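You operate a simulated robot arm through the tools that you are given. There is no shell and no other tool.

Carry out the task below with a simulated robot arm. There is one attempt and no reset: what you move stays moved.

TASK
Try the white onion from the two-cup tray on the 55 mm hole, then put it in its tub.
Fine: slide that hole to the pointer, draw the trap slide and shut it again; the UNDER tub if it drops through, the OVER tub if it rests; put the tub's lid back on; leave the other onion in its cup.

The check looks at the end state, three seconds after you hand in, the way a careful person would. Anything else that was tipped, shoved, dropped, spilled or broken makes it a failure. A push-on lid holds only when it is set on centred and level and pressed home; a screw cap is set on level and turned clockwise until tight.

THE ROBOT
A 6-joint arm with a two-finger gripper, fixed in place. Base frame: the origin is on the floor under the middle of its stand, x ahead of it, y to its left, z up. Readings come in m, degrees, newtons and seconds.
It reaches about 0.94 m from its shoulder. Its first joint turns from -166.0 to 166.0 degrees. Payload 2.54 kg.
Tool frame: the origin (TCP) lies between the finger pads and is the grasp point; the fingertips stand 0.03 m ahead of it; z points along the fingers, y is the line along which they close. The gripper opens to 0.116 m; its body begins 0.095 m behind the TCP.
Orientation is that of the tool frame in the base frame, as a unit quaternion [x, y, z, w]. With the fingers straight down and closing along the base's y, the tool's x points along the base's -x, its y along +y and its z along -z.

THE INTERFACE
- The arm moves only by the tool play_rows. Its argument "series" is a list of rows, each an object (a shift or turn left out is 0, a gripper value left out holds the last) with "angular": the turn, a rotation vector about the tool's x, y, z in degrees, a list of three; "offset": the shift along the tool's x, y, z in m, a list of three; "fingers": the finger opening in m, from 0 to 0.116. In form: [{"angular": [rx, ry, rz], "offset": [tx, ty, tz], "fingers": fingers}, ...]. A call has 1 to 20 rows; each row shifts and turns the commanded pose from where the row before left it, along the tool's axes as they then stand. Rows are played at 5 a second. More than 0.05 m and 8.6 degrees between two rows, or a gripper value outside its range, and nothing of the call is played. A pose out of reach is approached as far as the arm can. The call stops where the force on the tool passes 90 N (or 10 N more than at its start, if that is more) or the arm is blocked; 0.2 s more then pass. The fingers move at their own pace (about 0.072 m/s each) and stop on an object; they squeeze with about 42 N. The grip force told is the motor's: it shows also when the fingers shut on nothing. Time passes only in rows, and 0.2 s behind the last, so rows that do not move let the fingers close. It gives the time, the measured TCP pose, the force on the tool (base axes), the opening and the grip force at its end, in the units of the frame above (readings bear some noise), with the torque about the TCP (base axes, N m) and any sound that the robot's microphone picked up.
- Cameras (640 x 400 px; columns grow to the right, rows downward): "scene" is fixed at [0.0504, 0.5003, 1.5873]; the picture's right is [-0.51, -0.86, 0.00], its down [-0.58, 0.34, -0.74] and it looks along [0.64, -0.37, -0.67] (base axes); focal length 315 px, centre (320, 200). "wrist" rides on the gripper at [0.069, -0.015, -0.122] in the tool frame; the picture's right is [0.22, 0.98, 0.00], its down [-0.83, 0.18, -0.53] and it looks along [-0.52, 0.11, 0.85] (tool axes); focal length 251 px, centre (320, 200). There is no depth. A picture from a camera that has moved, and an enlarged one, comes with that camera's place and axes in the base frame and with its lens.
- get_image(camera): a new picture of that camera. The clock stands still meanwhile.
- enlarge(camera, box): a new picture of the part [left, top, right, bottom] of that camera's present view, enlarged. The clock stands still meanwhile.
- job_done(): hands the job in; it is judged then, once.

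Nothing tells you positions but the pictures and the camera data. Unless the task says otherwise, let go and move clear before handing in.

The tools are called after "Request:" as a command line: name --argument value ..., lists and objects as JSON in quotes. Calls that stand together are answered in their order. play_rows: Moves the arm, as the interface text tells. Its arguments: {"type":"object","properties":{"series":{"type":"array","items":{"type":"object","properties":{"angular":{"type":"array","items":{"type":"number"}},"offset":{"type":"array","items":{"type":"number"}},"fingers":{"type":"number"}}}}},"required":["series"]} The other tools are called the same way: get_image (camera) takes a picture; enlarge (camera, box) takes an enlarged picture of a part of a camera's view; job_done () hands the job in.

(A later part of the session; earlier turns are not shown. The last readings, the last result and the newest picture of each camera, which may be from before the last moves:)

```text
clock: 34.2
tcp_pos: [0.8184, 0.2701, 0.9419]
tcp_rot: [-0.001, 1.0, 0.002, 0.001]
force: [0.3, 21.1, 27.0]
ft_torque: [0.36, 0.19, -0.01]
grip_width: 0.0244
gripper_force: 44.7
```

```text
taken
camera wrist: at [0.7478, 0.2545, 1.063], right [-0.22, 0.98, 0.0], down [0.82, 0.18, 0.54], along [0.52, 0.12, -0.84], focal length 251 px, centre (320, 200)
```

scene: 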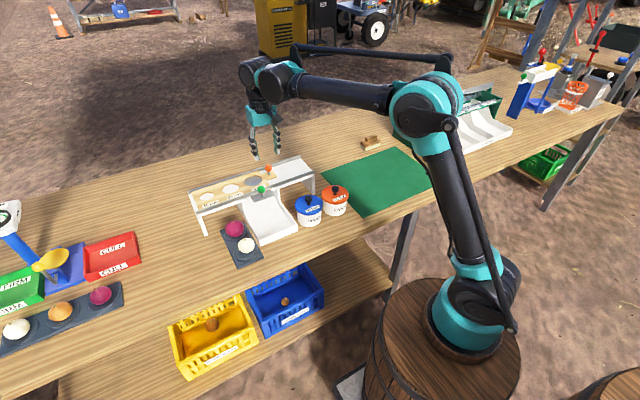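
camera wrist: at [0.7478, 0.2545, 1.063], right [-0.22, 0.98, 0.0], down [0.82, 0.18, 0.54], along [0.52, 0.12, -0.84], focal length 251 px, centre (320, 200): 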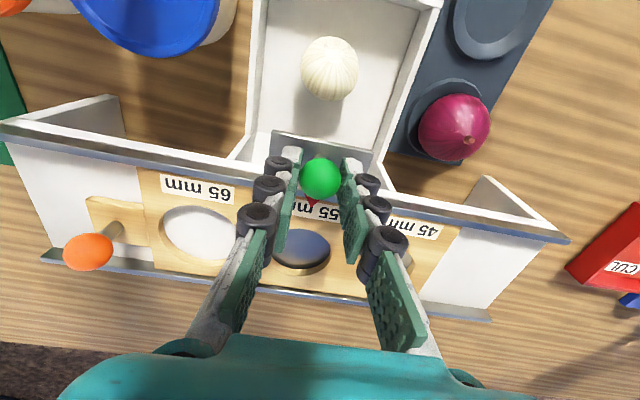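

The slide is back where it started. I'll nudge it 2 mm more to find the closed stop.

Request:
play_rows --series '[{"offset": [-0.001, 0, 0]}, {"offset": [-0.001, 0, 0]}, {}]'

```text
clock: 35.0
tcp_pos: [0.8187, 0.2698, 0.9422]
tcp_rot: [-0.001, 1.0, 0.001, 0.001]
force: [-18.3, 21.3, 2.6]
ft_torque: [0.29, 0.06, 0.04]
grip_width: 0.0242
gripper_force: 45.3
```

The slide is against its stop and shut. I'll release and go look at the UNDER tub's lid.

Request:
play_rows --series '[{"fingers": 0.06}, {"fingers": 0.06}, {"offset": [0, 0, -0.035]}, {"offset": [0, 0, -0.035]}, {"offset": [0.03, -0.025, -0.015]}, {"offset": [0.04, -0.025, -0.015]}, {"offset": [0.04, -0.025, 0]}, {"offset": [0.04, -0.025, 0]}, {"offset": [0, -0.02, 0]}, {}]'

Request:
get_image --camera "wrist"

Request:
get_image --camera "scene"

Request:
enlarge --camera "scene" --box '[200, 145, 360, 265]'

```text
clock: 37.2
tcp_pos: [0.6687, 0.1497, 1.041]
tcp_rot: [0.0, 1.0, 0.002, 0.0]
force: [-0.3, 0.2, 0.1]
ft_torque: [0.0, -0.02, -0.01]
grip_width: 0.06
gripper_force: 0.0
```

```text
taken
camera wrist: at [0.5996, 0.1336, 1.1623], right [-0.22, 0.98, 0.0], down [0.82, 0.18, 0.54], along [0.52, 0.12, -0.84], focal length 251 px, centre (320, 200)
```

wrist: 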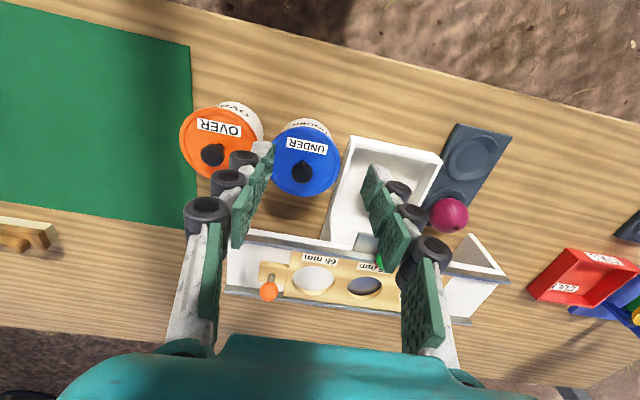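

```text
taken
```

scene: 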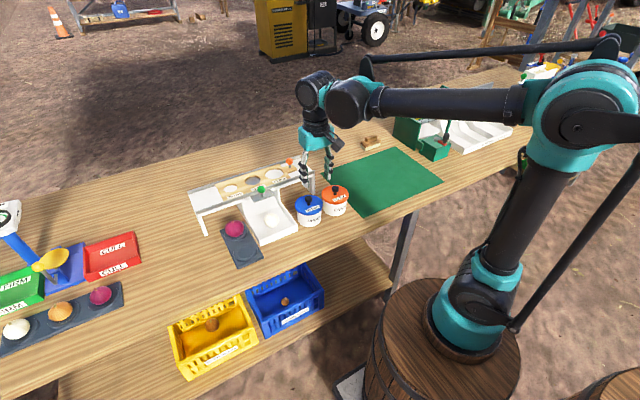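

```text
3.33 times, centred on (280, 205) of scene
camera zoom: at [0.0504, 0.5003, 1.5873], right [-0.51, -0.86, 0.0], down [-0.58, 0.34, -0.74], along [0.64, -0.37, -0.67], focal length 1050 px, centre (453, 183)
```

zoom: 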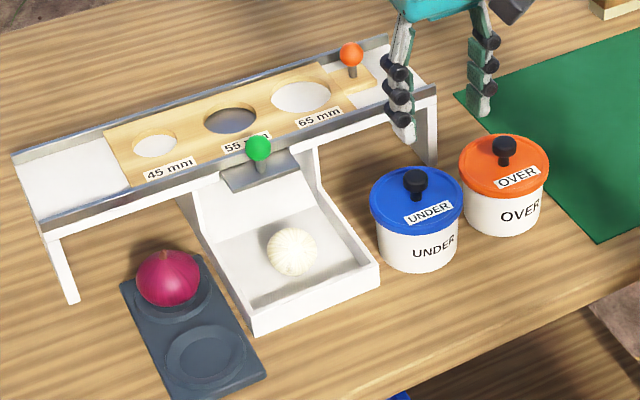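

Request:
enlarge --camera "wrist" --box '[170, 80, 370, 220]'

```text
2.86 times, centred on (270, 150) of wrist
camera zoom: at [0.5996, 0.1336, 1.1623], right [-0.22, 0.98, 0.0], down [0.82, 0.18, 0.54], along [0.52, 0.12, -0.84], focal length 718 px, centre (463, 343)
```

zoom: 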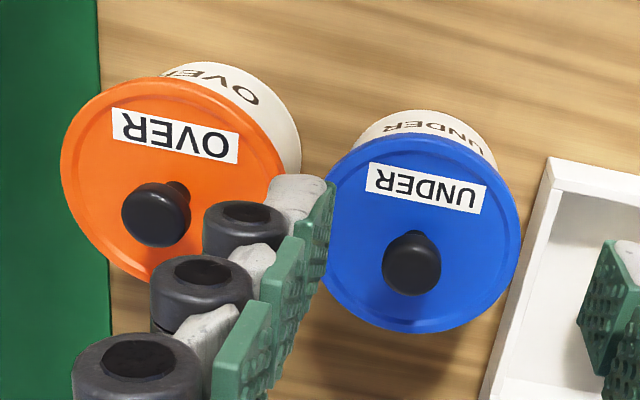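

The UNDER lid's knob is at about (0.733, 0.142, 0.893) with the lid top at z≈0.862. I'll hover over it and check before descending.

Request:
play_rows --series '[{"offset": [-0.0213, -0.0026, 0.0203], "fingers": 0.055}, {"offset": [-0.0213, -0.0026, 0.0203]}, {"offset": [-0.0213, -0.0026, 0.0203]}, {}, {}]'

Request:
get_image --camera "wrist"

Request:
enlarge --camera "scene" --box '[240, 145, 360, 245]'

```text
clock: 38.4
tcp_pos: [0.7328, 0.1391, 0.9779]
tcp_rot: [-0.001, 1.0, 0.002, 0.0]
force: [0.1, 0.2, -1.1]
ft_torque: [0.04, -0.01, 0.04]
grip_width: 0.055
gripper_force: 0.1
```

```text
taken
camera wrist: at [0.6643, 0.1236, 1.1002], right [-0.22, 0.98, 0.0], down [0.82, 0.18, 0.54], along [0.52, 0.12, -0.84], focal length 251 px, centre (320, 200)
```

wrist: 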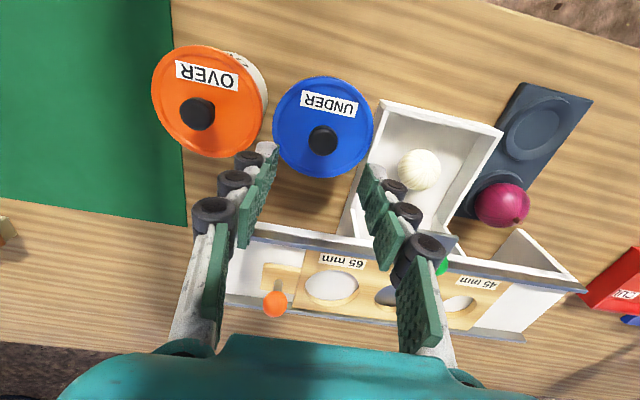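

```text
4.00 times, centred on (300, 195) of scene
camera zoom: at [0.0504, 0.5003, 1.5873], right [-0.51, -0.86, 0.0], down [-0.58, 0.34, -0.74], along [0.64, -0.37, -0.67], focal length 1260 px, centre (400, 220)
```

zoom: 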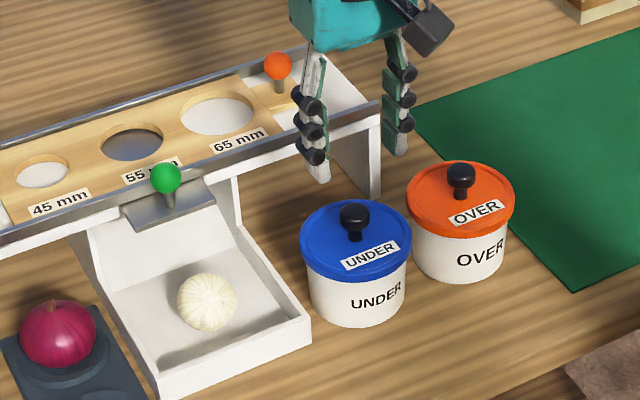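

The knob is about 3 mm to +y of the TCP. I'll correct that, descend, and check centring before closing.

Request:
play_rows --series '[{"offset": [0, 0.0028, 0.025]}, {"offset": [0, 0, 0.025]}, {"offset": [0, 0, 0.0225]}, {}, {}]'

Request:
get_image --camera "wrist"

Request:
enlarge --camera "scene" --box '[260, 155, 360, 235]'

```text
clock: 39.6
tcp_pos: [0.7343, 0.1433, 0.9068]
tcp_rot: [0.0, 1.0, 0.002, 0.001]
force: [-0.5, 0.2, 0.2]
ft_torque: [0.01, -0.02, 0.0]
grip_width: 0.0548
gripper_force: 0.0
```

```text
taken
camera wrist: at [0.6646, 0.127, 1.0288], right [-0.22, 0.98, 0.0], down [0.82, 0.18, 0.54], along [0.52, 0.12, -0.84], focal length 251 px, centre (320, 200)
```

wrist: 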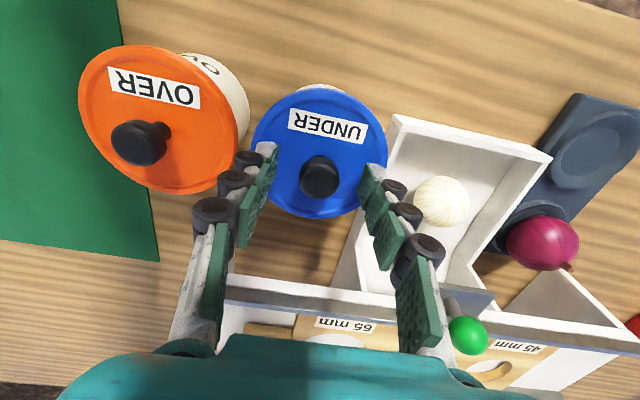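

```text
5.00 times, centred on (310, 195) of scene
camera zoom: at [0.0504, 0.5003, 1.5873], right [-0.51, -0.86, 0.0], down [-0.58, 0.34, -0.74], along [0.64, -0.37, -0.67], focal length 1575 px, centre (370, 225)
```

zoom: 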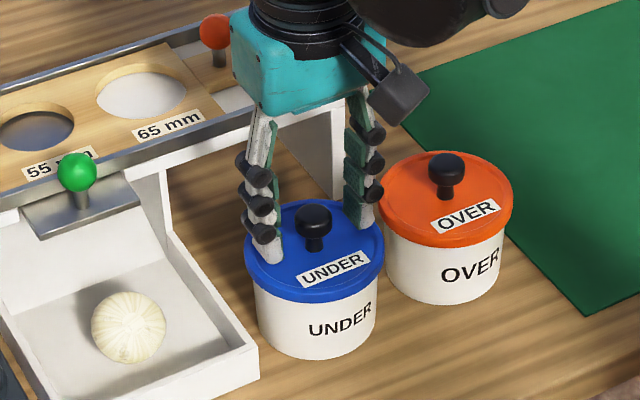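

The knob is centred between the pads. I'll close and lift gently to see whether the lid comes free.

Request:
play_rows --series '[{"offset": [0.001, 0, 0], "fingers": 0.0}, {"fingers": 0.0}, {}, {}]'

Request:
play_rows --series '[{"offset": [0, 0, -0.002]}, {"offset": [0, 0, -0.002]}, {}]'

Request:
enlarge --camera "scene" --box '[260, 155, 360, 235]'

```text
clock: 40.6
tcp_pos: [0.7334, 0.1429, 0.908]
tcp_rot: [0.0, 1.0, 0.002, 0.0]
force: [-0.1, -0.9, -0.6]
ft_torque: [-0.01, -0.03, -0.01]
grip_width: 0.0212
gripper_force: 41.9
heard: snap
```

```text
clock: 41.4
tcp_pos: [0.7328, 0.143, 0.9126]
tcp_rot: [0.0, 1.0, 0.002, 0.001]
force: [0.6, -0.2, -0.8]
ft_torque: [0.02, 0.01, -0.04]
grip_width: 0.0209
gripper_force: 42.1
```

```text
5.00 times, centred on (310, 195) of scene
camera zoom: at [0.0504, 0.5003, 1.5873], right [-0.51, -0.86, 0.0], down [-0.58, 0.34, -0.74], along [0.64, -0.37, -0.67], focal length 1575 px, centre (370, 225)
```

zoom: 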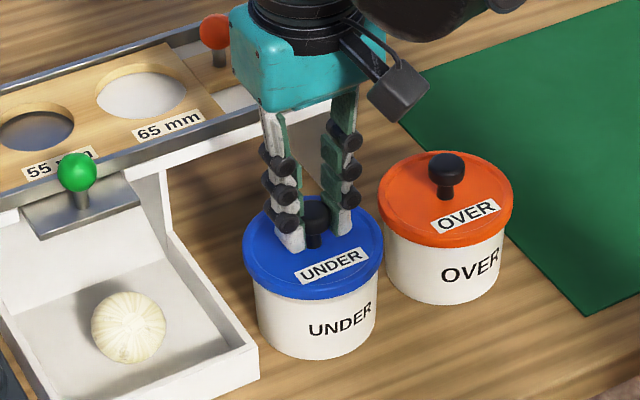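

I heard a snap and the force is near zero, so the lid has come free. I'll lift it straight up and check that the tub stays put.

Request:
play_rows --series '[{"offset": [0, 0, -0.01]}, {"offset": [0, 0, -0.02]}, {"offset": [0, 0, -0.03]}, {"offset": [0, 0, -0.03]}, {}]'

Request:
get_image --camera "scene"

Request:
enlarge --camera "scene" --box '[250, 135, 370, 245]'

Request:
get_image --camera "wrist"

```text
clock: 42.6
tcp_pos: [0.7313, 0.1429, 1.0028]
tcp_rot: [0.001, 1.0, 0.002, 0.002]
force: [0.4, 0.0, 0.1]
ft_torque: [0.03, 0.02, -0.02]
grip_width: 0.0209
gripper_force: 42.3
```

```text
taken
```

scene: 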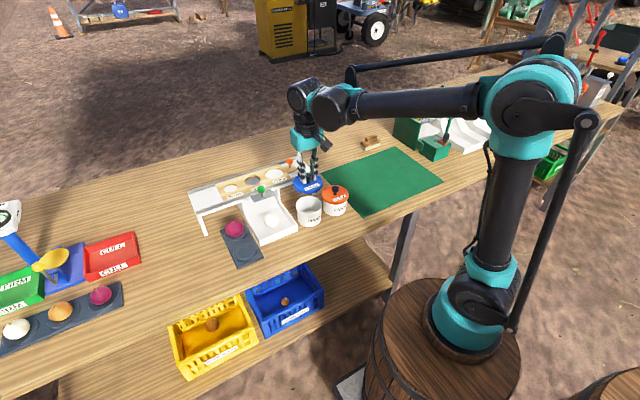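

```text
3.64 times, centred on (310, 190) of scene
camera zoom: at [0.0504, 0.5003, 1.5873], right [-0.51, -0.86, 0.0], down [-0.58, 0.34, -0.74], along [0.64, -0.37, -0.67], focal length 1145 px, centre (356, 236)
```

zoom: 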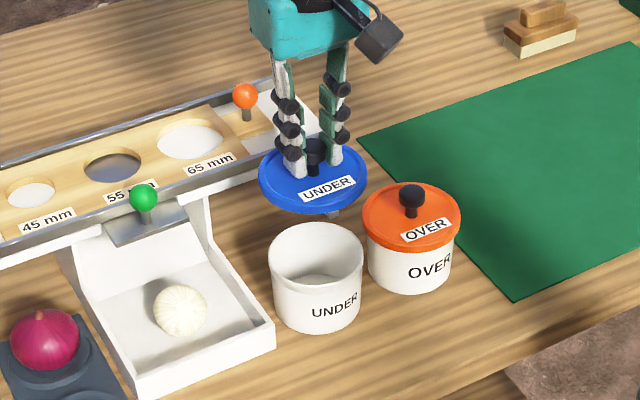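

```text
taken
camera wrist: at [0.6625, 0.1279, 1.1243], right [-0.22, 0.98, 0.0], down [0.82, 0.18, 0.54], along [0.52, 0.12, -0.84], focal length 251 px, centre (320, 200)
```

wrist: 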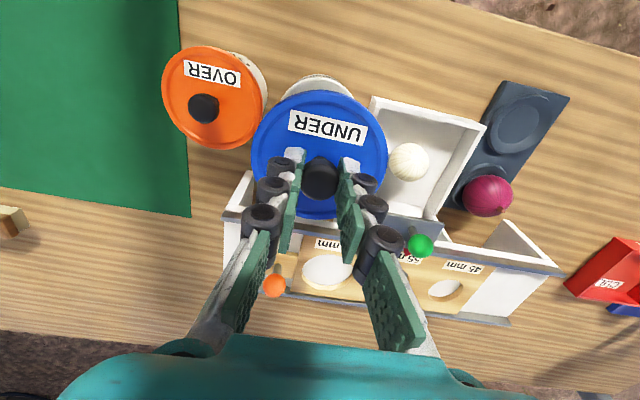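

The lid is off and the tub hasn't moved. I'll set the lid down on the clear green mat at about (0.73, −0.13), passing above the OVER tub.

Request:
play_rows --series '[{"offset": [0, 0, -0.025]}, {"offset": [0, -0.0455, 0]}, {"offset": [0, -0.0455, 0]}, {"offset": [0, -0.0455, 0]}, {"offset": [0, -0.0455, 0]}, {"offset": [0, -0.0455, 0]}, {"offset": [0, -0.0455, 0]}, {"offset": [0, 0, 0.035]}, {"offset": [0, 0, 0.035]}, {"offset": [0, 0, 0.035]}, {}]'

Request:
get_image --camera "wrist"

Request:
enlarge --camera "scene" --box '[290, 110, 450, 230]'

```text
clock: 45.0
tcp_pos: [0.7295, -0.1282, 0.9221]
tcp_rot: [0.0, 1.0, 0.002, 0.001]
force: [0.5, 0.5, -0.1]
ft_torque: [-0.02, 0.0, -0.02]
grip_width: 0.0208
gripper_force: 41.6
```

```text
taken
camera wrist: at [0.6603, -0.1429, 1.0428], right [-0.22, 0.98, 0.0], down [0.82, 0.18, 0.54], along [0.52, 0.12, -0.84], focal length 251 px, centre (320, 200)
```

wrist: 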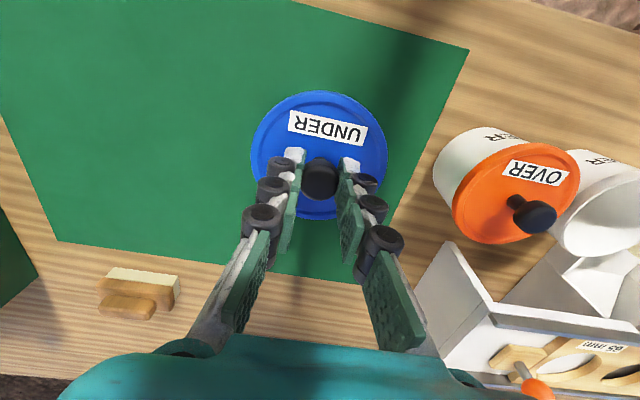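

```text
3.33 times, centred on (370, 170) of scene
camera zoom: at [0.0504, 0.5003, 1.5873], right [-0.51, -0.86, 0.0], down [-0.58, 0.34, -0.74], along [0.64, -0.37, -0.67], focal length 1050 px, centre (153, 300)
```

zoom: 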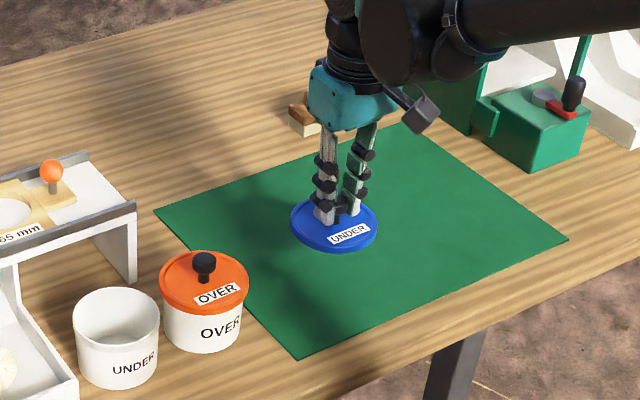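

The lid is over the mat. I'll lower it and feel for contact.

Request:
play_rows --series '[{"offset": [0, 0, 0.02]}, {"offset": [0, 0, 0.02]}, {"offset": [0, 0, 0.018]}, {}]'

Request:
enlarge --camera "scene" --box '[290, 130, 430, 230]'

```text
clock: 46.0
tcp_pos: [0.7314, -0.1275, 0.8618]
tcp_rot: [0.0, 1.0, 0.002, 0.001]
force: [-0.6, -0.4, -0.9]
ft_torque: [0.0, -0.01, -0.01]
grip_width: 0.0211
gripper_force: 41.7
```

```text
4.00 times, centred on (360, 180) of scene
camera zoom: at [0.0504, 0.5003, 1.5873], right [-0.51, -0.86, 0.0], down [-0.58, 0.34, -0.74], along [0.64, -0.37, -0.67], focal length 1260 px, centre (160, 280)
```

zoom: 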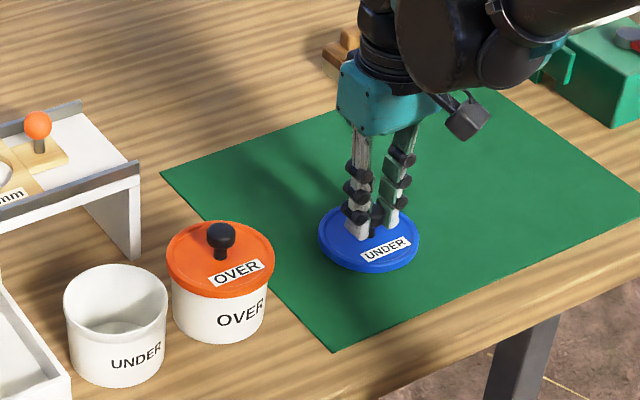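

Request:
play_rows --series '[{"offset": [0, 0, 0.004]}, {"offset": [0, 0, 0.004]}, {}]'

```text
clock: 46.8
tcp_pos: [0.732, -0.1278, 0.8552]
tcp_rot: [0.0, 1.0, 0.001, 0.001]
force: [0.1, -0.1, 0.7]
ft_torque: [0.04, 0.02, 0.01]
grip_width: 0.0208
gripper_force: 42.6
```

Request:
play_rows --series '[{"offset": [0, 0, 0.003]}, {"offset": [0, 0, 0.003]}, {}]'

```text
clock: 47.6
tcp_pos: [0.7335, -0.1291, 0.8506]
tcp_rot: [0.0, 1.0, 0.002, 0.001]
force: [0.0, -0.3, 2.1]
ft_torque: [0.01, -0.01, 0.0]
grip_width: 0.0208
gripper_force: 42.3
```

Request:
play_rows --series '[{"offset": [0, 0, 0.002]}, {}]'

```text
clock: 48.2
tcp_pos: [0.7329, -0.1294, 0.8489]
tcp_rot: [0.001, 1.0, 0.002, 0.001]
force: [10.7, -0.4, 51.5]
ft_torque: [-0.02, -0.37, -0.03]
grip_width: 0.021
gripper_force: 42.0
```

The lid is on the mat, with contact at TCP z≈0.850. I'll relax 1 mm, release and rise.

Request:
play_rows --series '[{"offset": [0, 0, -0.0012]}, {}, {"fingers": 0.05}, {"fingers": 0.05}, {}, {}]'

Request:
get_image --camera "wrist"

Request:
enlarge --camera "scene" --box '[290, 130, 430, 230]'

```text
clock: 49.6
tcp_pos: [0.7327, -0.1285, 0.8475]
tcp_rot: [0.0, 1.0, 0.001, 0.002]
force: [0.9, -0.1, -0.7]
ft_torque: [-0.02, -0.01, -0.04]
grip_width: 0.05
gripper_force: 0.1
```

```text
taken
camera wrist: at [0.6631, -0.144, 0.9693], right [-0.22, 0.98, 0.0], down [0.82, 0.18, 0.54], along [0.52, 0.12, -0.84], focal length 251 px, centre (320, 200)
```

wrist: 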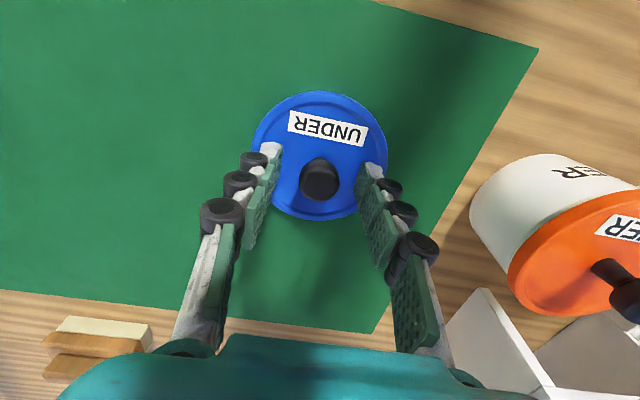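

```text
4.00 times, centred on (360, 180) of scene
camera zoom: at [0.0504, 0.5003, 1.5873], right [-0.51, -0.86, 0.0], down [-0.58, 0.34, -0.74], along [0.64, -0.37, -0.67], focal length 1260 px, centre (160, 280)
```

zoom: 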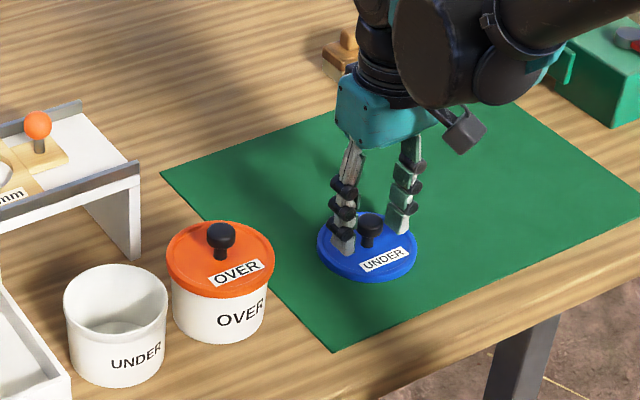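

The lid rests flat on the mat. I'll rise and head back over to the onion in the chute tray, near (0.763, 0.266, 0.831).

Request:
play_rows --series '[{"offset": [0, 0, -0.045]}, {"offset": [0, 0, -0.045]}, {"offset": [0, 0, -0.045]}, {"offset": [0, 0, -0.045]}, {"offset": [0.004, 0.043, 0], "fingers": 0.062}, {"offset": [0.004, 0.043, 0]}, {"offset": [0.004, 0.043, 0]}, {"offset": [0.004, 0.043, 0]}, {"offset": [0.004, 0.043, 0]}, {"offset": [0.004, 0.043, 0]}, {"offset": [0.004, 0.043, 0]}, {"offset": [0.004, 0.043, 0]}, {"offset": [0.004, 0.043, 0]}, {}, {}]'

Request:
get_image --camera "wrist"

Request:
enlarge --camera "scene" --box '[230, 145, 370, 245]'

```text
clock: 52.8
tcp_pos: [0.6969, 0.2576, 1.0301]
tcp_rot: [0.001, 1.0, 0.002, 0.001]
force: [-0.9, -0.1, -0.7]
ft_torque: [0.03, 0.02, 0.02]
grip_width: 0.0621
gripper_force: 0.0
```

```text
taken
camera wrist: at [0.627, 0.2425, 1.1511], right [-0.22, 0.98, 0.0], down [0.82, 0.18, 0.54], along [0.52, 0.12, -0.84], focal length 251 px, centre (320, 200)
```

wrist: 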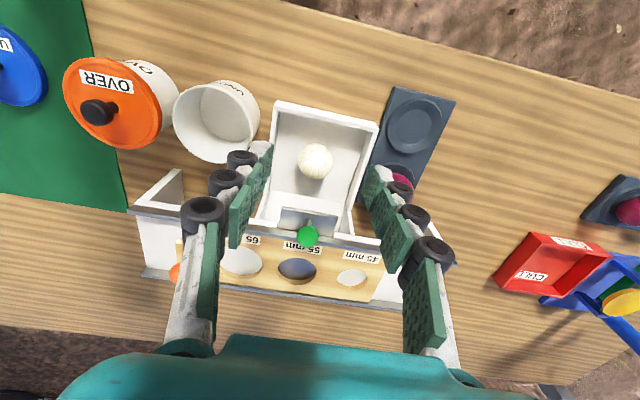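

```text
4.00 times, centred on (300, 195) of scene
camera zoom: at [0.0504, 0.5003, 1.5873], right [-0.51, -0.86, 0.0], down [-0.58, 0.34, -0.74], along [0.64, -0.37, -0.67], focal length 1260 px, centre (400, 220)
```

zoom: 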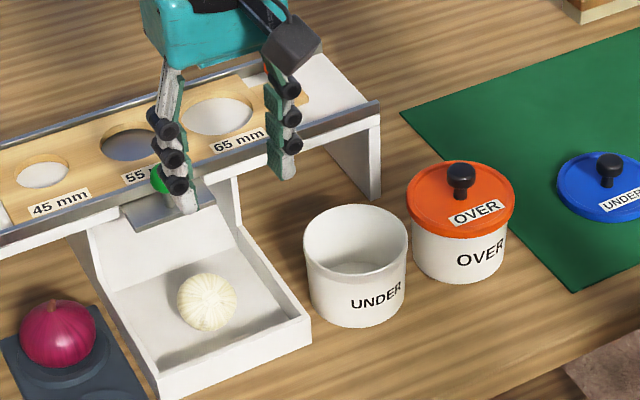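

Request:
enlarge --camera "wrist" --box '[240, 90, 400, 250]'

Request:
enlarge --camera "wrist" --box '[60, 50, 280, 190]'

```text
2.50 times, centred on (320, 170) of wrist
camera zoom: at [0.627, 0.2425, 1.1511], right [-0.22, 0.98, 0.0], down [0.82, 0.18, 0.54], along [0.52, 0.12, -0.84], focal length 629 px, centre (320, 275)
```

zoom: 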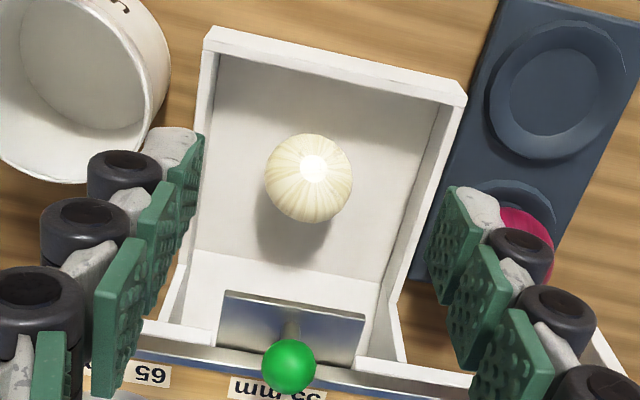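

```text
2.86 times, centred on (170, 120) of wrist
camera zoom: at [0.627, 0.2425, 1.1511], right [-0.22, 0.98, 0.0], down [0.82, 0.18, 0.54], along [0.52, 0.12, -0.84], focal length 718 px, centre (749, 429)
```

zoom: 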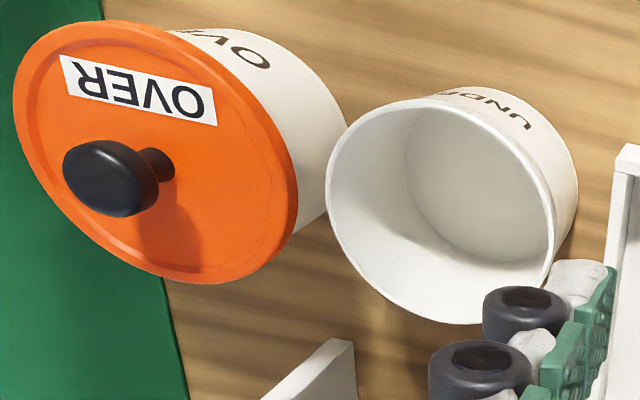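

The onion is centred at about (0.7625, 0.267, 0.833). I'll tilt the tool 15° forward so the palm stays clear of the green knob, then descend along that line.

Request:
play_rows --series '[{"angular": [0, -7.5, 0]}, {"angular": [0, -7.5, 0]}, {"offset": [-0.0031, 0.00235, 0.0301]}, {"offset": [-0.0031, 0.00235, 0.0301]}, {"offset": [-0.0031, 0.00235, 0.0301]}, {"offset": [-0.0031, 0.00235, 0.0301]}, {}, {}]'

Request:
get_image --camera "wrist"

Request:
enlarge --camera "scene" --box '[230, 145, 350, 245]'

```text
clock: 54.6
tcp_pos: [0.7413, 0.2649, 0.9177]
tcp_rot: [0.0, 0.991, 0.001, 0.131]
force: [0.4, -0.2, -0.4]
ft_torque: [0.01, 0.02, -0.03]
grip_width: 0.0617
gripper_force: 0.2
```

```text
taken
camera wrist: at [0.6422, 0.2507, 1.0163], right [-0.21, 0.98, -0.05], down [0.66, 0.18, 0.73], along [0.72, 0.12, -0.68], focal length 251 px, centre (320, 200)
```

wrist: 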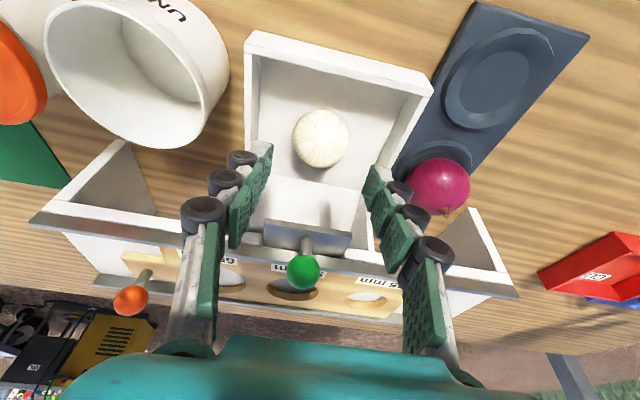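

```text
4.00 times, centred on (290, 195) of scene
camera zoom: at [0.0504, 0.5003, 1.5873], right [-0.51, -0.86, 0.0], down [-0.58, 0.34, -0.74], along [0.64, -0.37, -0.67], focal length 1260 px, centre (440, 220)
```

zoom: 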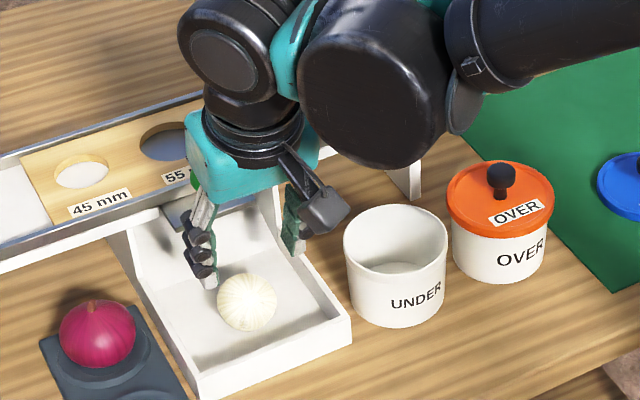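

The onion is right on the tool axis. I'll advance 70 mm along it.

Request:
play_rows --series '[{"offset": [0, 0, 0.02]}, {"offset": [0, 0, 0.02]}, {"offset": [0, 0, 0.02]}, {"offset": [0, 0, 0.009]}, {}]'

Request:
get_image --camera "wrist"

Request:
enlarge --camera "scene" --box '[230, 145, 350, 245]'

```text
clock: 55.8
tcp_pos: [0.7583, 0.2681, 0.8493]
tcp_rot: [0.0, 0.991, 0.002, 0.131]
force: [0.7, -0.4, 0.6]
ft_torque: [-0.01, -0.03, 0.01]
grip_width: 0.062
gripper_force: 0.1
```

```text
taken
camera wrist: at [0.6594, 0.252, 0.9488], right [-0.21, 0.98, -0.05], down [0.66, 0.18, 0.73], along [0.72, 0.12, -0.68], focal length 251 px, centre (320, 200)
```

wrist: 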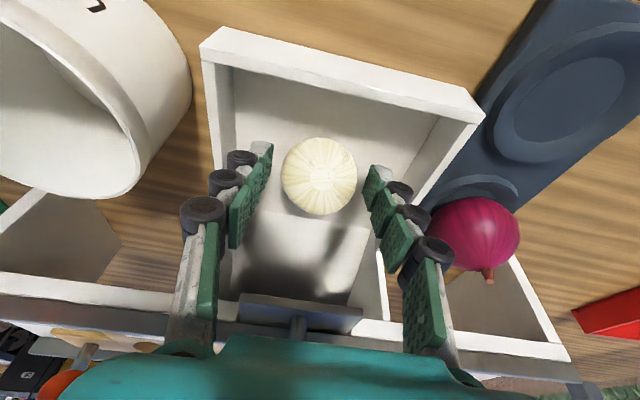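

```text
4.00 times, centred on (290, 195) of scene
camera zoom: at [0.0504, 0.5003, 1.5873], right [-0.51, -0.86, 0.0], down [-0.58, 0.34, -0.74], along [0.64, -0.37, -0.67], focal length 1260 px, centre (440, 220)
```

zoom: 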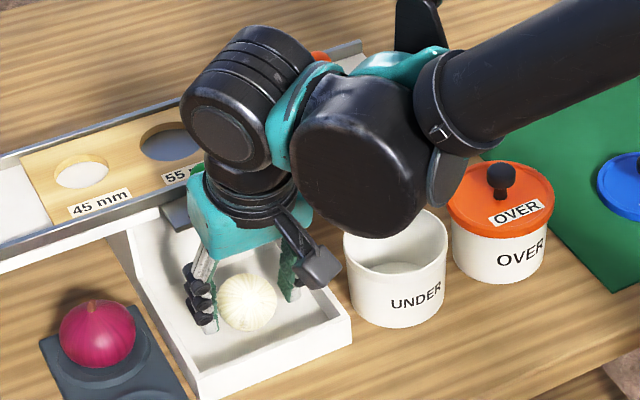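

Request:
play_rows --series '[{"offset": [0, 0, 0.002]}, {"fingers": 0.03}, {"fingers": 0.03}, {}, {}]'

Request:
get_image --camera "wrist"

```text
clock: 57.0
tcp_pos: [0.7589, 0.2677, 0.8482]
tcp_rot: [-0.001, 0.991, 0.001, 0.132]
force: [0.6, -0.4, 1.3]
ft_torque: [0.03, 0.02, -0.03]
grip_width: 0.0487
gripper_force: 42.2
```

```text
taken
camera wrist: at [0.6596, 0.252, 0.9469], right [-0.21, 0.98, -0.05], down [0.66, 0.18, 0.73], along [0.72, 0.12, -0.68], focal length 251 px, centre (320, 200)
```

wrist: 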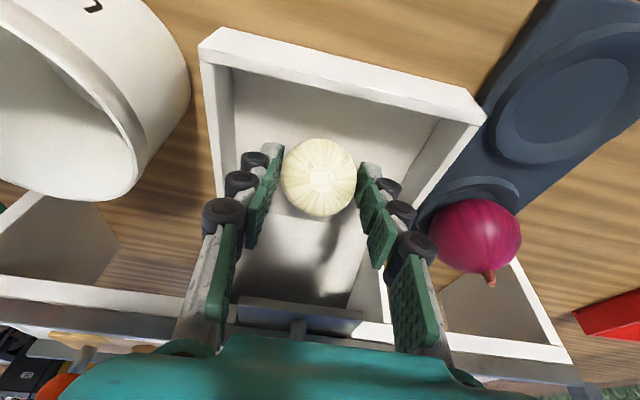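

The onion is held at 48.7 mm with no reaction force. I'll back out along the tilted axis, level the tool, and carry it above the UNDER tub at about (0.732, 0.1435).

Request:
play_rows --series '[{"offset": [0, 0, -0.02]}, {"offset": [0, 0, -0.025]}, {"offset": [0, 0, -0.025]}, {"offset": [0, 0, -0.03]}, {}, {"angular": [0, 7.5, 0]}, {"angular": [0, 7.5, 0]}, {}, {"offset": [0, -0.0411, -0.01]}, {"offset": [0, -0.0411, 0]}, {"offset": [0, -0.0412, 0]}, {}, {}]'

Request:
get_image --camera "wrist"

Request:
enlarge --camera "scene" --box '[230, 135, 370, 245]'

```text
clock: 59.8
tcp_pos: [0.7348, 0.1432, 0.9543]
tcp_rot: [0.0, 1.0, 0.001, 0.001]
force: [0.2, 0.2, -0.5]
ft_torque: [0.0, -0.02, -0.04]
grip_width: 0.0487
gripper_force: 42.1
```

```text
taken
camera wrist: at [0.6647, 0.1269, 1.0757], right [-0.22, 0.98, 0.0], down [0.82, 0.18, 0.54], along [0.52, 0.12, -0.84], focal length 251 px, centre (320, 200)
```

wrist: 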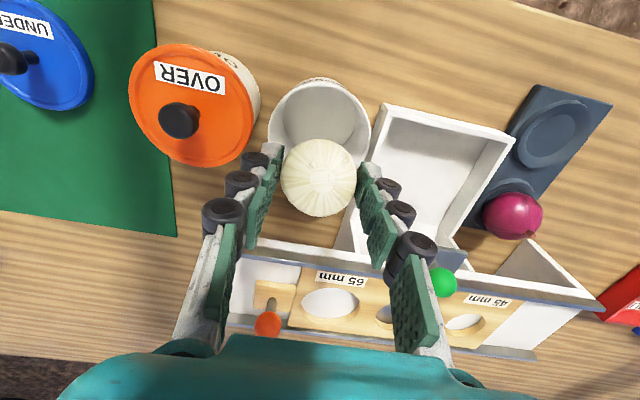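

```text
3.64 times, centred on (300, 190) of scene
camera zoom: at [0.0504, 0.5003, 1.5873], right [-0.51, -0.86, 0.0], down [-0.58, 0.34, -0.74], along [0.64, -0.37, -0.67], focal length 1145 px, centre (393, 236)
```

zoom: 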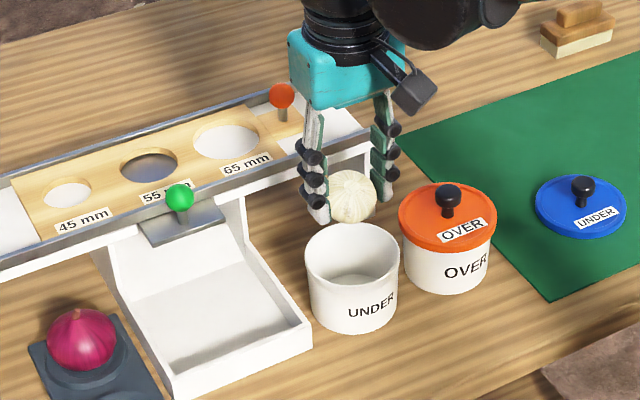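

Request:
enlarge --camera "wrist" --box '[240, 60, 400, 220]'

```text
2.50 times, centred on (320, 140) of wrist
camera zoom: at [0.6647, 0.1269, 1.0757], right [-0.22, 0.98, 0.0], down [0.82, 0.18, 0.54], along [0.52, 0.12, -0.84], focal length 629 px, centre (320, 350)
```

zoom: 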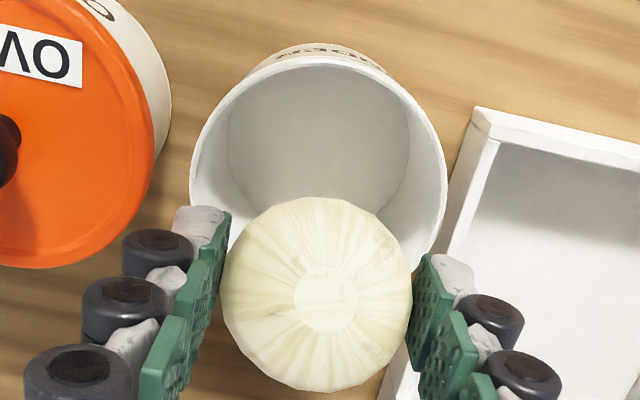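

The tub centre is within about 2 mm of the TCP axis. I'll lower until the tips are just above the rim, with the onion partly inside, and check.

Request:
play_rows --series '[{"offset": [0.002, 0, 0.02]}, {"offset": [0, 0, 0.02]}, {"offset": [0, 0, 0.015]}, {"offset": [0, 0, 0.006]}, {}]'

Request:
get_image --camera "wrist"

Request:
enlarge --camera "scene" --box '[260, 155, 360, 235]'

```text
clock: 61.0
tcp_pos: [0.7313, 0.143, 0.8952]
tcp_rot: [0.0, 1.0, 0.002, 0.002]
force: [10.2, -2.4, 72.9]
ft_torque: [2.45, 0.46, -0.31]
grip_width: 0.0487
gripper_force: 41.9
```

```text
taken
camera wrist: at [0.6619, 0.1284, 1.0162], right [-0.21, 0.98, 0.0], down [0.82, 0.18, 0.54], along [0.53, 0.12, -0.84], focal length 251 px, centre (320, 200)
```

wrist: 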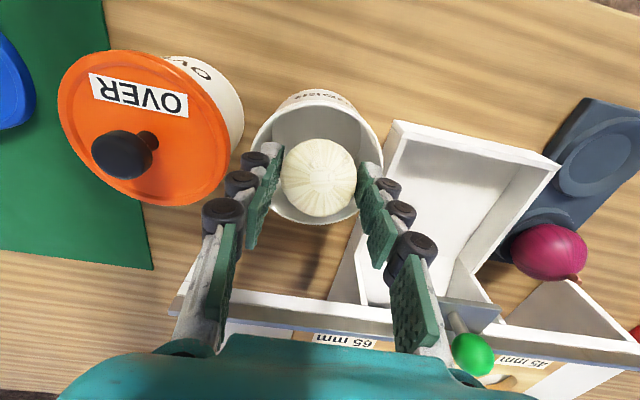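

```text
5.00 times, centred on (310, 195) of scene
camera zoom: at [0.0504, 0.5003, 1.5873], right [-0.51, -0.86, 0.0], down [-0.58, 0.34, -0.74], along [0.64, -0.37, -0.67], focal length 1575 px, centre (370, 225)
```

zoom: 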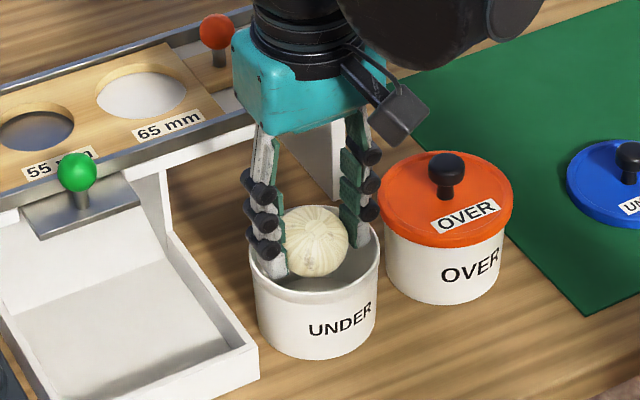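

The +y fingertip touched the tub rim, so I'll back up at once and check that the tub is still upright.

Request:
play_rows --series '[{"offset": [0, 0, -0.004]}, {}]'

Request:
enlarge --camera "wrist" --box '[220, 70, 420, 240]'

Request:
enlarge --camera "scene" --box '[260, 155, 360, 235]'

```text
clock: 61.6
tcp_pos: [0.7313, 0.1433, 0.8967]
tcp_rot: [-0.001, 1.0, 0.001, 0.0]
force: [-0.9, -0.6, -0.6]
ft_torque: [-0.03, -0.03, 0.03]
grip_width: 0.0489
gripper_force: 42.4
```

```text
2.35 times, centred on (320, 155) of wrist
camera zoom: at [0.6618, 0.129, 1.0176], right [-0.22, 0.98, 0.0], down [0.83, 0.18, 0.53], along [0.52, 0.12, -0.84], focal length 592 px, centre (320, 306)
```

zoom: 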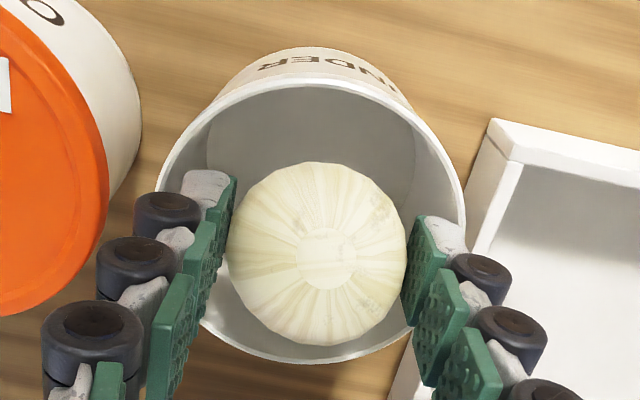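

```text
5.00 times, centred on (310, 195) of scene
camera zoom: at [0.0504, 0.5003, 1.5873], right [-0.51, -0.86, 0.0], down [-0.58, 0.34, -0.74], along [0.64, -0.37, -0.67], focal length 1575 px, centre (370, 225)
```

zoom: 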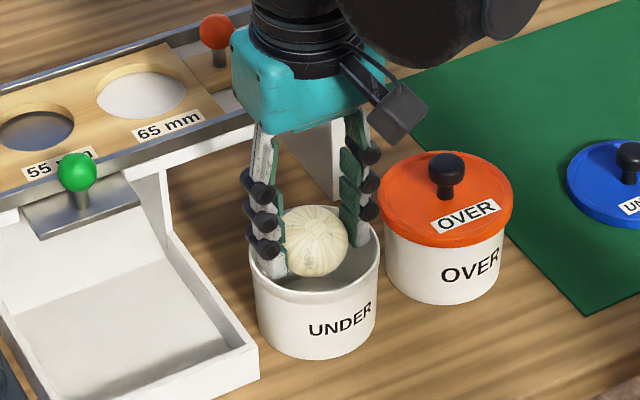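

The tub is upright, with its centre about 2 mm toward −y and −x of my axis. I'll adjust, go slightly up, and release the onion into the tub.

Request:
play_rows --series '[{"offset": [0.0015, -0.002, -0.0015]}, {}, {"fingers": 0.06}, {"fingers": 0.06}, {}, {}]'

Request:
enlarge --camera "wrist" --box '[220, 70, 420, 240]'

Request:
enlarge --camera "scene" --box '[260, 155, 360, 235]'

```text
clock: 63.0
tcp_pos: [0.7305, 0.1419, 0.8981]
tcp_rot: [0.0, 1.0, 0.001, 0.001]
force: [-0.3, 0.4, -0.7]
ft_torque: [-0.02, 0.01, -0.02]
grip_width: 0.0601
gripper_force: 0.1
```

```text
2.35 times, centred on (320, 155) of wrist
camera zoom: at [0.6607, 0.1264, 1.0197], right [-0.22, 0.98, 0.0], down [0.82, 0.18, 0.54], along [0.52, 0.12, -0.84], focal length 592 px, centre (320, 306)
```

zoom: 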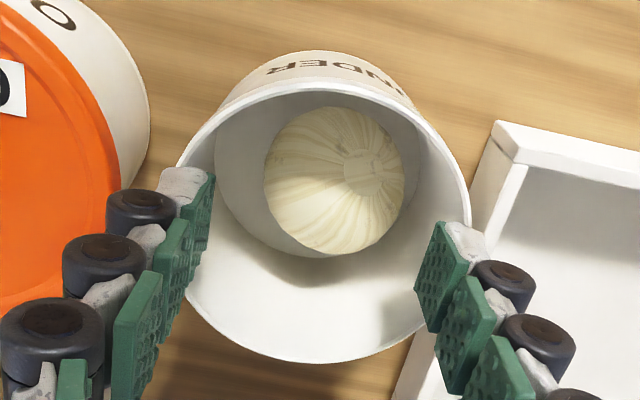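

```text
5.00 times, centred on (310, 195) of scene
camera zoom: at [0.0504, 0.5003, 1.5873], right [-0.51, -0.86, 0.0], down [-0.58, 0.34, -0.74], along [0.64, -0.37, -0.67], focal length 1575 px, centre (370, 225)
```

zoom: 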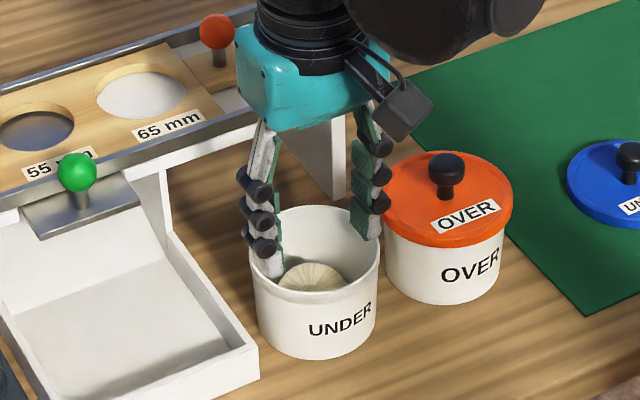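

The onion is in the UNDER tub. I'll rise and return to the lid on the mat.

Request:
play_rows --series '[{"offset": [0, 0, -0.0433]}, {"offset": [0, 0, -0.0433]}, {"offset": [0, 0, -0.0434]}, {"offset": [-0.0039, -0.0451, 0], "fingers": 0.05}, {"offset": [0, -0.0451, 0]}, {"offset": [0, -0.0452, 0]}, {"offset": [0, -0.0452, 0]}, {"offset": [0, -0.0452, 0]}, {"offset": [0, -0.0452, 0]}, {"offset": [0, 0, 0.035]}, {"offset": [0, 0, 0.035]}, {"offset": [0, 0, 0.035]}, {}, {}]'

Request:
get_image --camera "wrist"

Request:
get_image --camera "scene"

```text
clock: 66.0
tcp_pos: [0.7335, -0.1307, 0.9225]
tcp_rot: [-0.001, 1.0, 0.001, 0.001]
force: [0.1, 0.4, -0.3]
ft_torque: [0.01, 0.01, -0.02]
grip_width: 0.0498
gripper_force: 0.0
```

```text
taken
camera wrist: at [0.6635, -0.1452, 1.0435], right [-0.22, 0.98, 0.0], down [0.82, 0.18, 0.54], along [0.52, 0.12, -0.84], focal length 251 px, centre (320, 200)
```

wrist: 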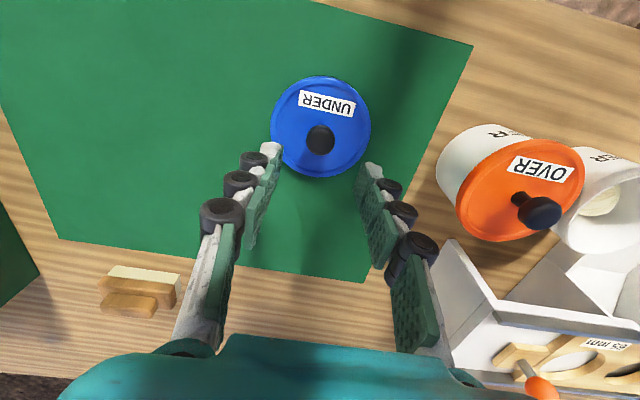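

```text
taken
```

scene: 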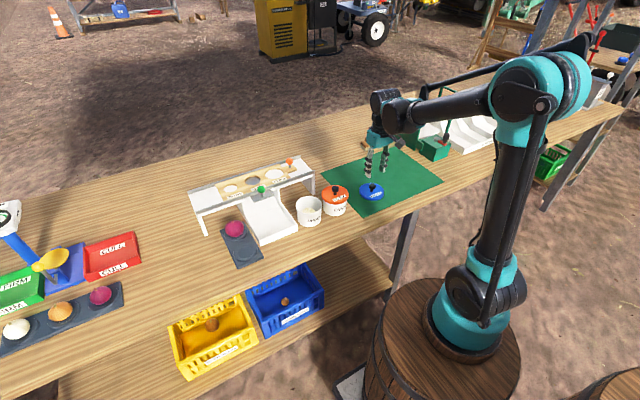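

The knob is exactly on the tool axis. I'll descend and re-grip the lid.

Request:
play_rows --series '[{"offset": [0, 0, 0.025]}, {"offset": [0, 0, 0.025]}, {"offset": [0, 0, 0.02]}, {"offset": [0, 0, 0.0044]}, {}, {"fingers": 0.0}, {"fingers": 0.0}, {}, {}]'

Request:
enlarge --camera "scene" --box '[290, 130, 430, 230]'

Request:
get_image --camera "wrist"

```text
clock: 68.0
tcp_pos: [0.7325, -0.1289, 0.8498]
tcp_rot: [0.0, 1.0, 0.001, 0.0]
force: [0.5, 0.0, -0.5]
ft_torque: [0.0, -0.02, -0.03]
grip_width: 0.0209
gripper_force: 42.0
```

```text
4.00 times, centred on (360, 180) of scene
camera zoom: at [0.0504, 0.5003, 1.5873], right [-0.51, -0.86, 0.0], down [-0.58, 0.34, -0.74], along [0.64, -0.37, -0.67], focal length 1260 px, centre (160, 280)
```

zoom: 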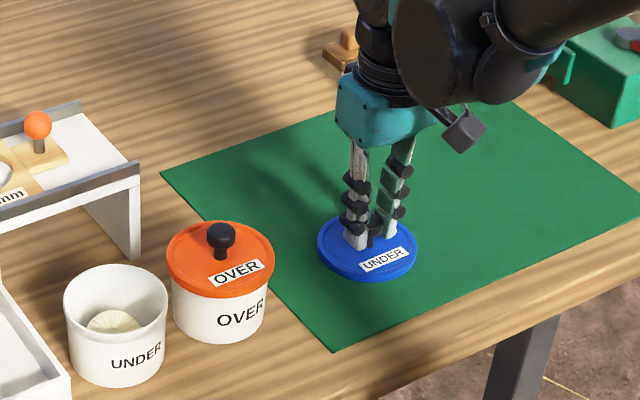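

```text
taken
camera wrist: at [0.6635, -0.1439, 0.97], right [-0.22, 0.98, 0.0], down [0.82, 0.18, 0.54], along [0.52, 0.12, -0.84], focal length 251 px, centre (320, 200)
```

wrist: 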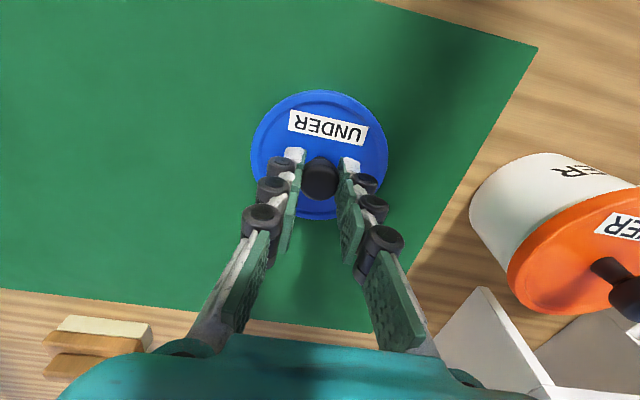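

The lid is gripped. Before carrying it, I'll check whether the tub shifted when the fingertip touched it, using the same crop as earlier.

Request:
enlarge --camera "scene" --box '[230, 145, 370, 245]'

Request:
enlarge --camera "scene" --box '[290, 185, 350, 235]'

```text
4.00 times, centred on (300, 195) of scene
camera zoom: at [0.0504, 0.5003, 1.5873], right [-0.51, -0.86, 0.0], down [-0.58, 0.34, -0.74], along [0.64, -0.37, -0.67], focal length 1260 px, centre (400, 220)
```

zoom: 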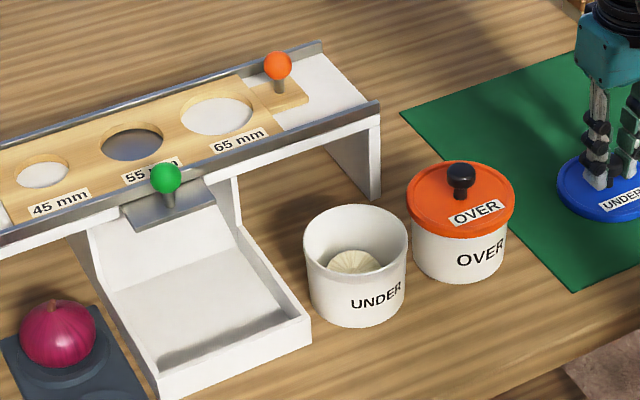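

```text
8.00 times, centred on (320, 210) of scene
camera zoom: at [0.0504, 0.5003, 1.5873], right [-0.51, -0.86, 0.0], down [-0.58, 0.34, -0.74], along [0.64, -0.37, -0.67], focal length 2520 px, centre (320, 120)
```

zoom: 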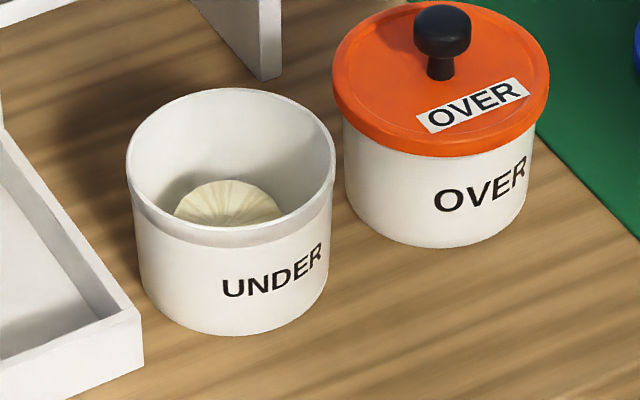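

The tub hasn't moved. I'll carry the lid back over the tub along the reverse path and hover 20 mm above its seat.

Request:
play_rows --series '[{"offset": [0, 0, -0.0447]}, {"offset": [0, 0, -0.0447]}, {"offset": [0, 0, -0.0447]}, {"offset": [0, 0, -0.0447]}, {"offset": [0, 0.0455, 0]}, {"offset": [0, 0.0455, 0]}, {"offset": [0, 0.0455, 0]}, {"offset": [0, 0.0455, 0]}, {"offset": [0, 0.0455, 0]}, {"offset": [0, 0.0455, 0]}, {}, {"offset": [0, 0, 0.04]}, {"offset": [0, 0, 0.04]}, {"offset": [0, 0, 0.02]}, {}, {}]'

Request:
enlarge --camera "wrist" --box '[220, 60, 420, 240]'

Request:
enlarge --camera "scene" --box '[240, 145, 360, 245]'

Request:
enlarge --camera "scene" --box '[285, 175, 345, 235]'

```text
clock: 71.4
tcp_pos: [0.732, 0.1433, 0.9299]
tcp_rot: [0.0, 1.0, 0.002, 0.002]
force: [-0.2, 0.1, -0.7]
ft_torque: [-0.02, 0.01, 0.0]
grip_width: 0.0211
gripper_force: 41.6
```

```text
2.22 times, centred on (320, 150) of wrist
camera zoom: at [0.6622, 0.1278, 1.0507], right [-0.22, 0.98, 0.0], down [0.82, 0.18, 0.54], along [0.52, 0.12, -0.84], focal length 559 px, centre (320, 311)
```

zoom: 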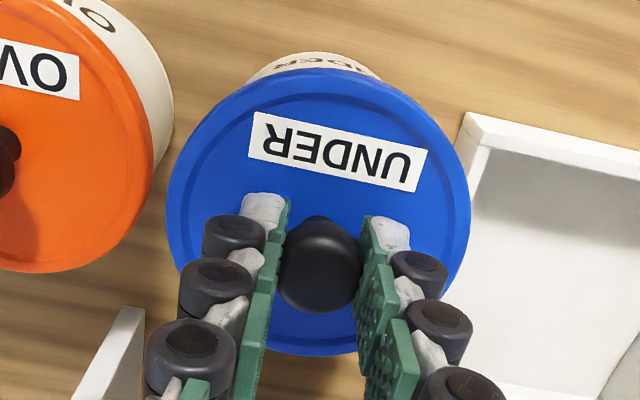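

```text
4.00 times, centred on (300, 195) of scene
camera zoom: at [0.0504, 0.5003, 1.5873], right [-0.51, -0.86, 0.0], down [-0.58, 0.34, -0.74], along [0.64, -0.37, -0.67], focal length 1260 px, centre (400, 220)
```

zoom: 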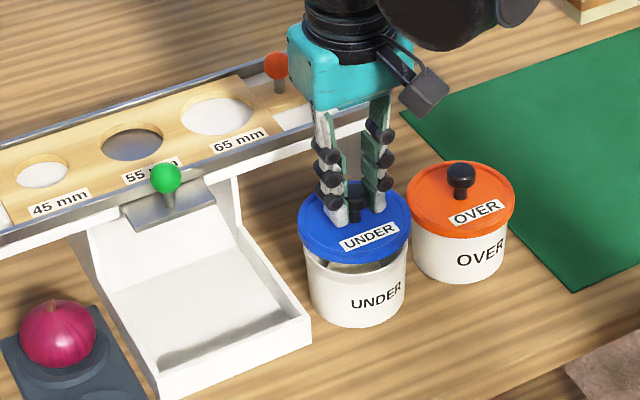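

```text
6.67 times, centred on (315, 205) of scene
camera zoom: at [0.0504, 0.5003, 1.5873], right [-0.51, -0.86, 0.0], down [-0.58, 0.34, -0.74], along [0.64, -0.37, -0.67], focal length 2100 px, centre (353, 167)
```

zoom: 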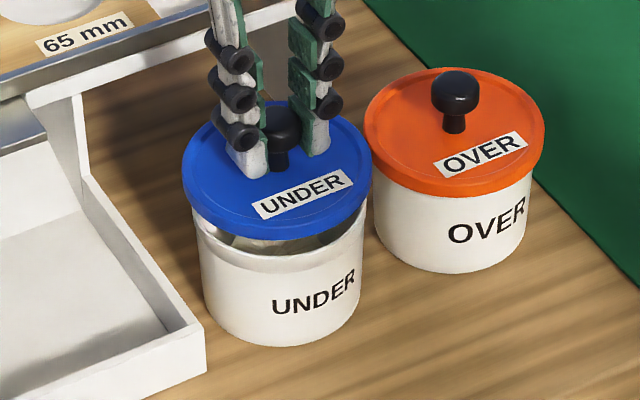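

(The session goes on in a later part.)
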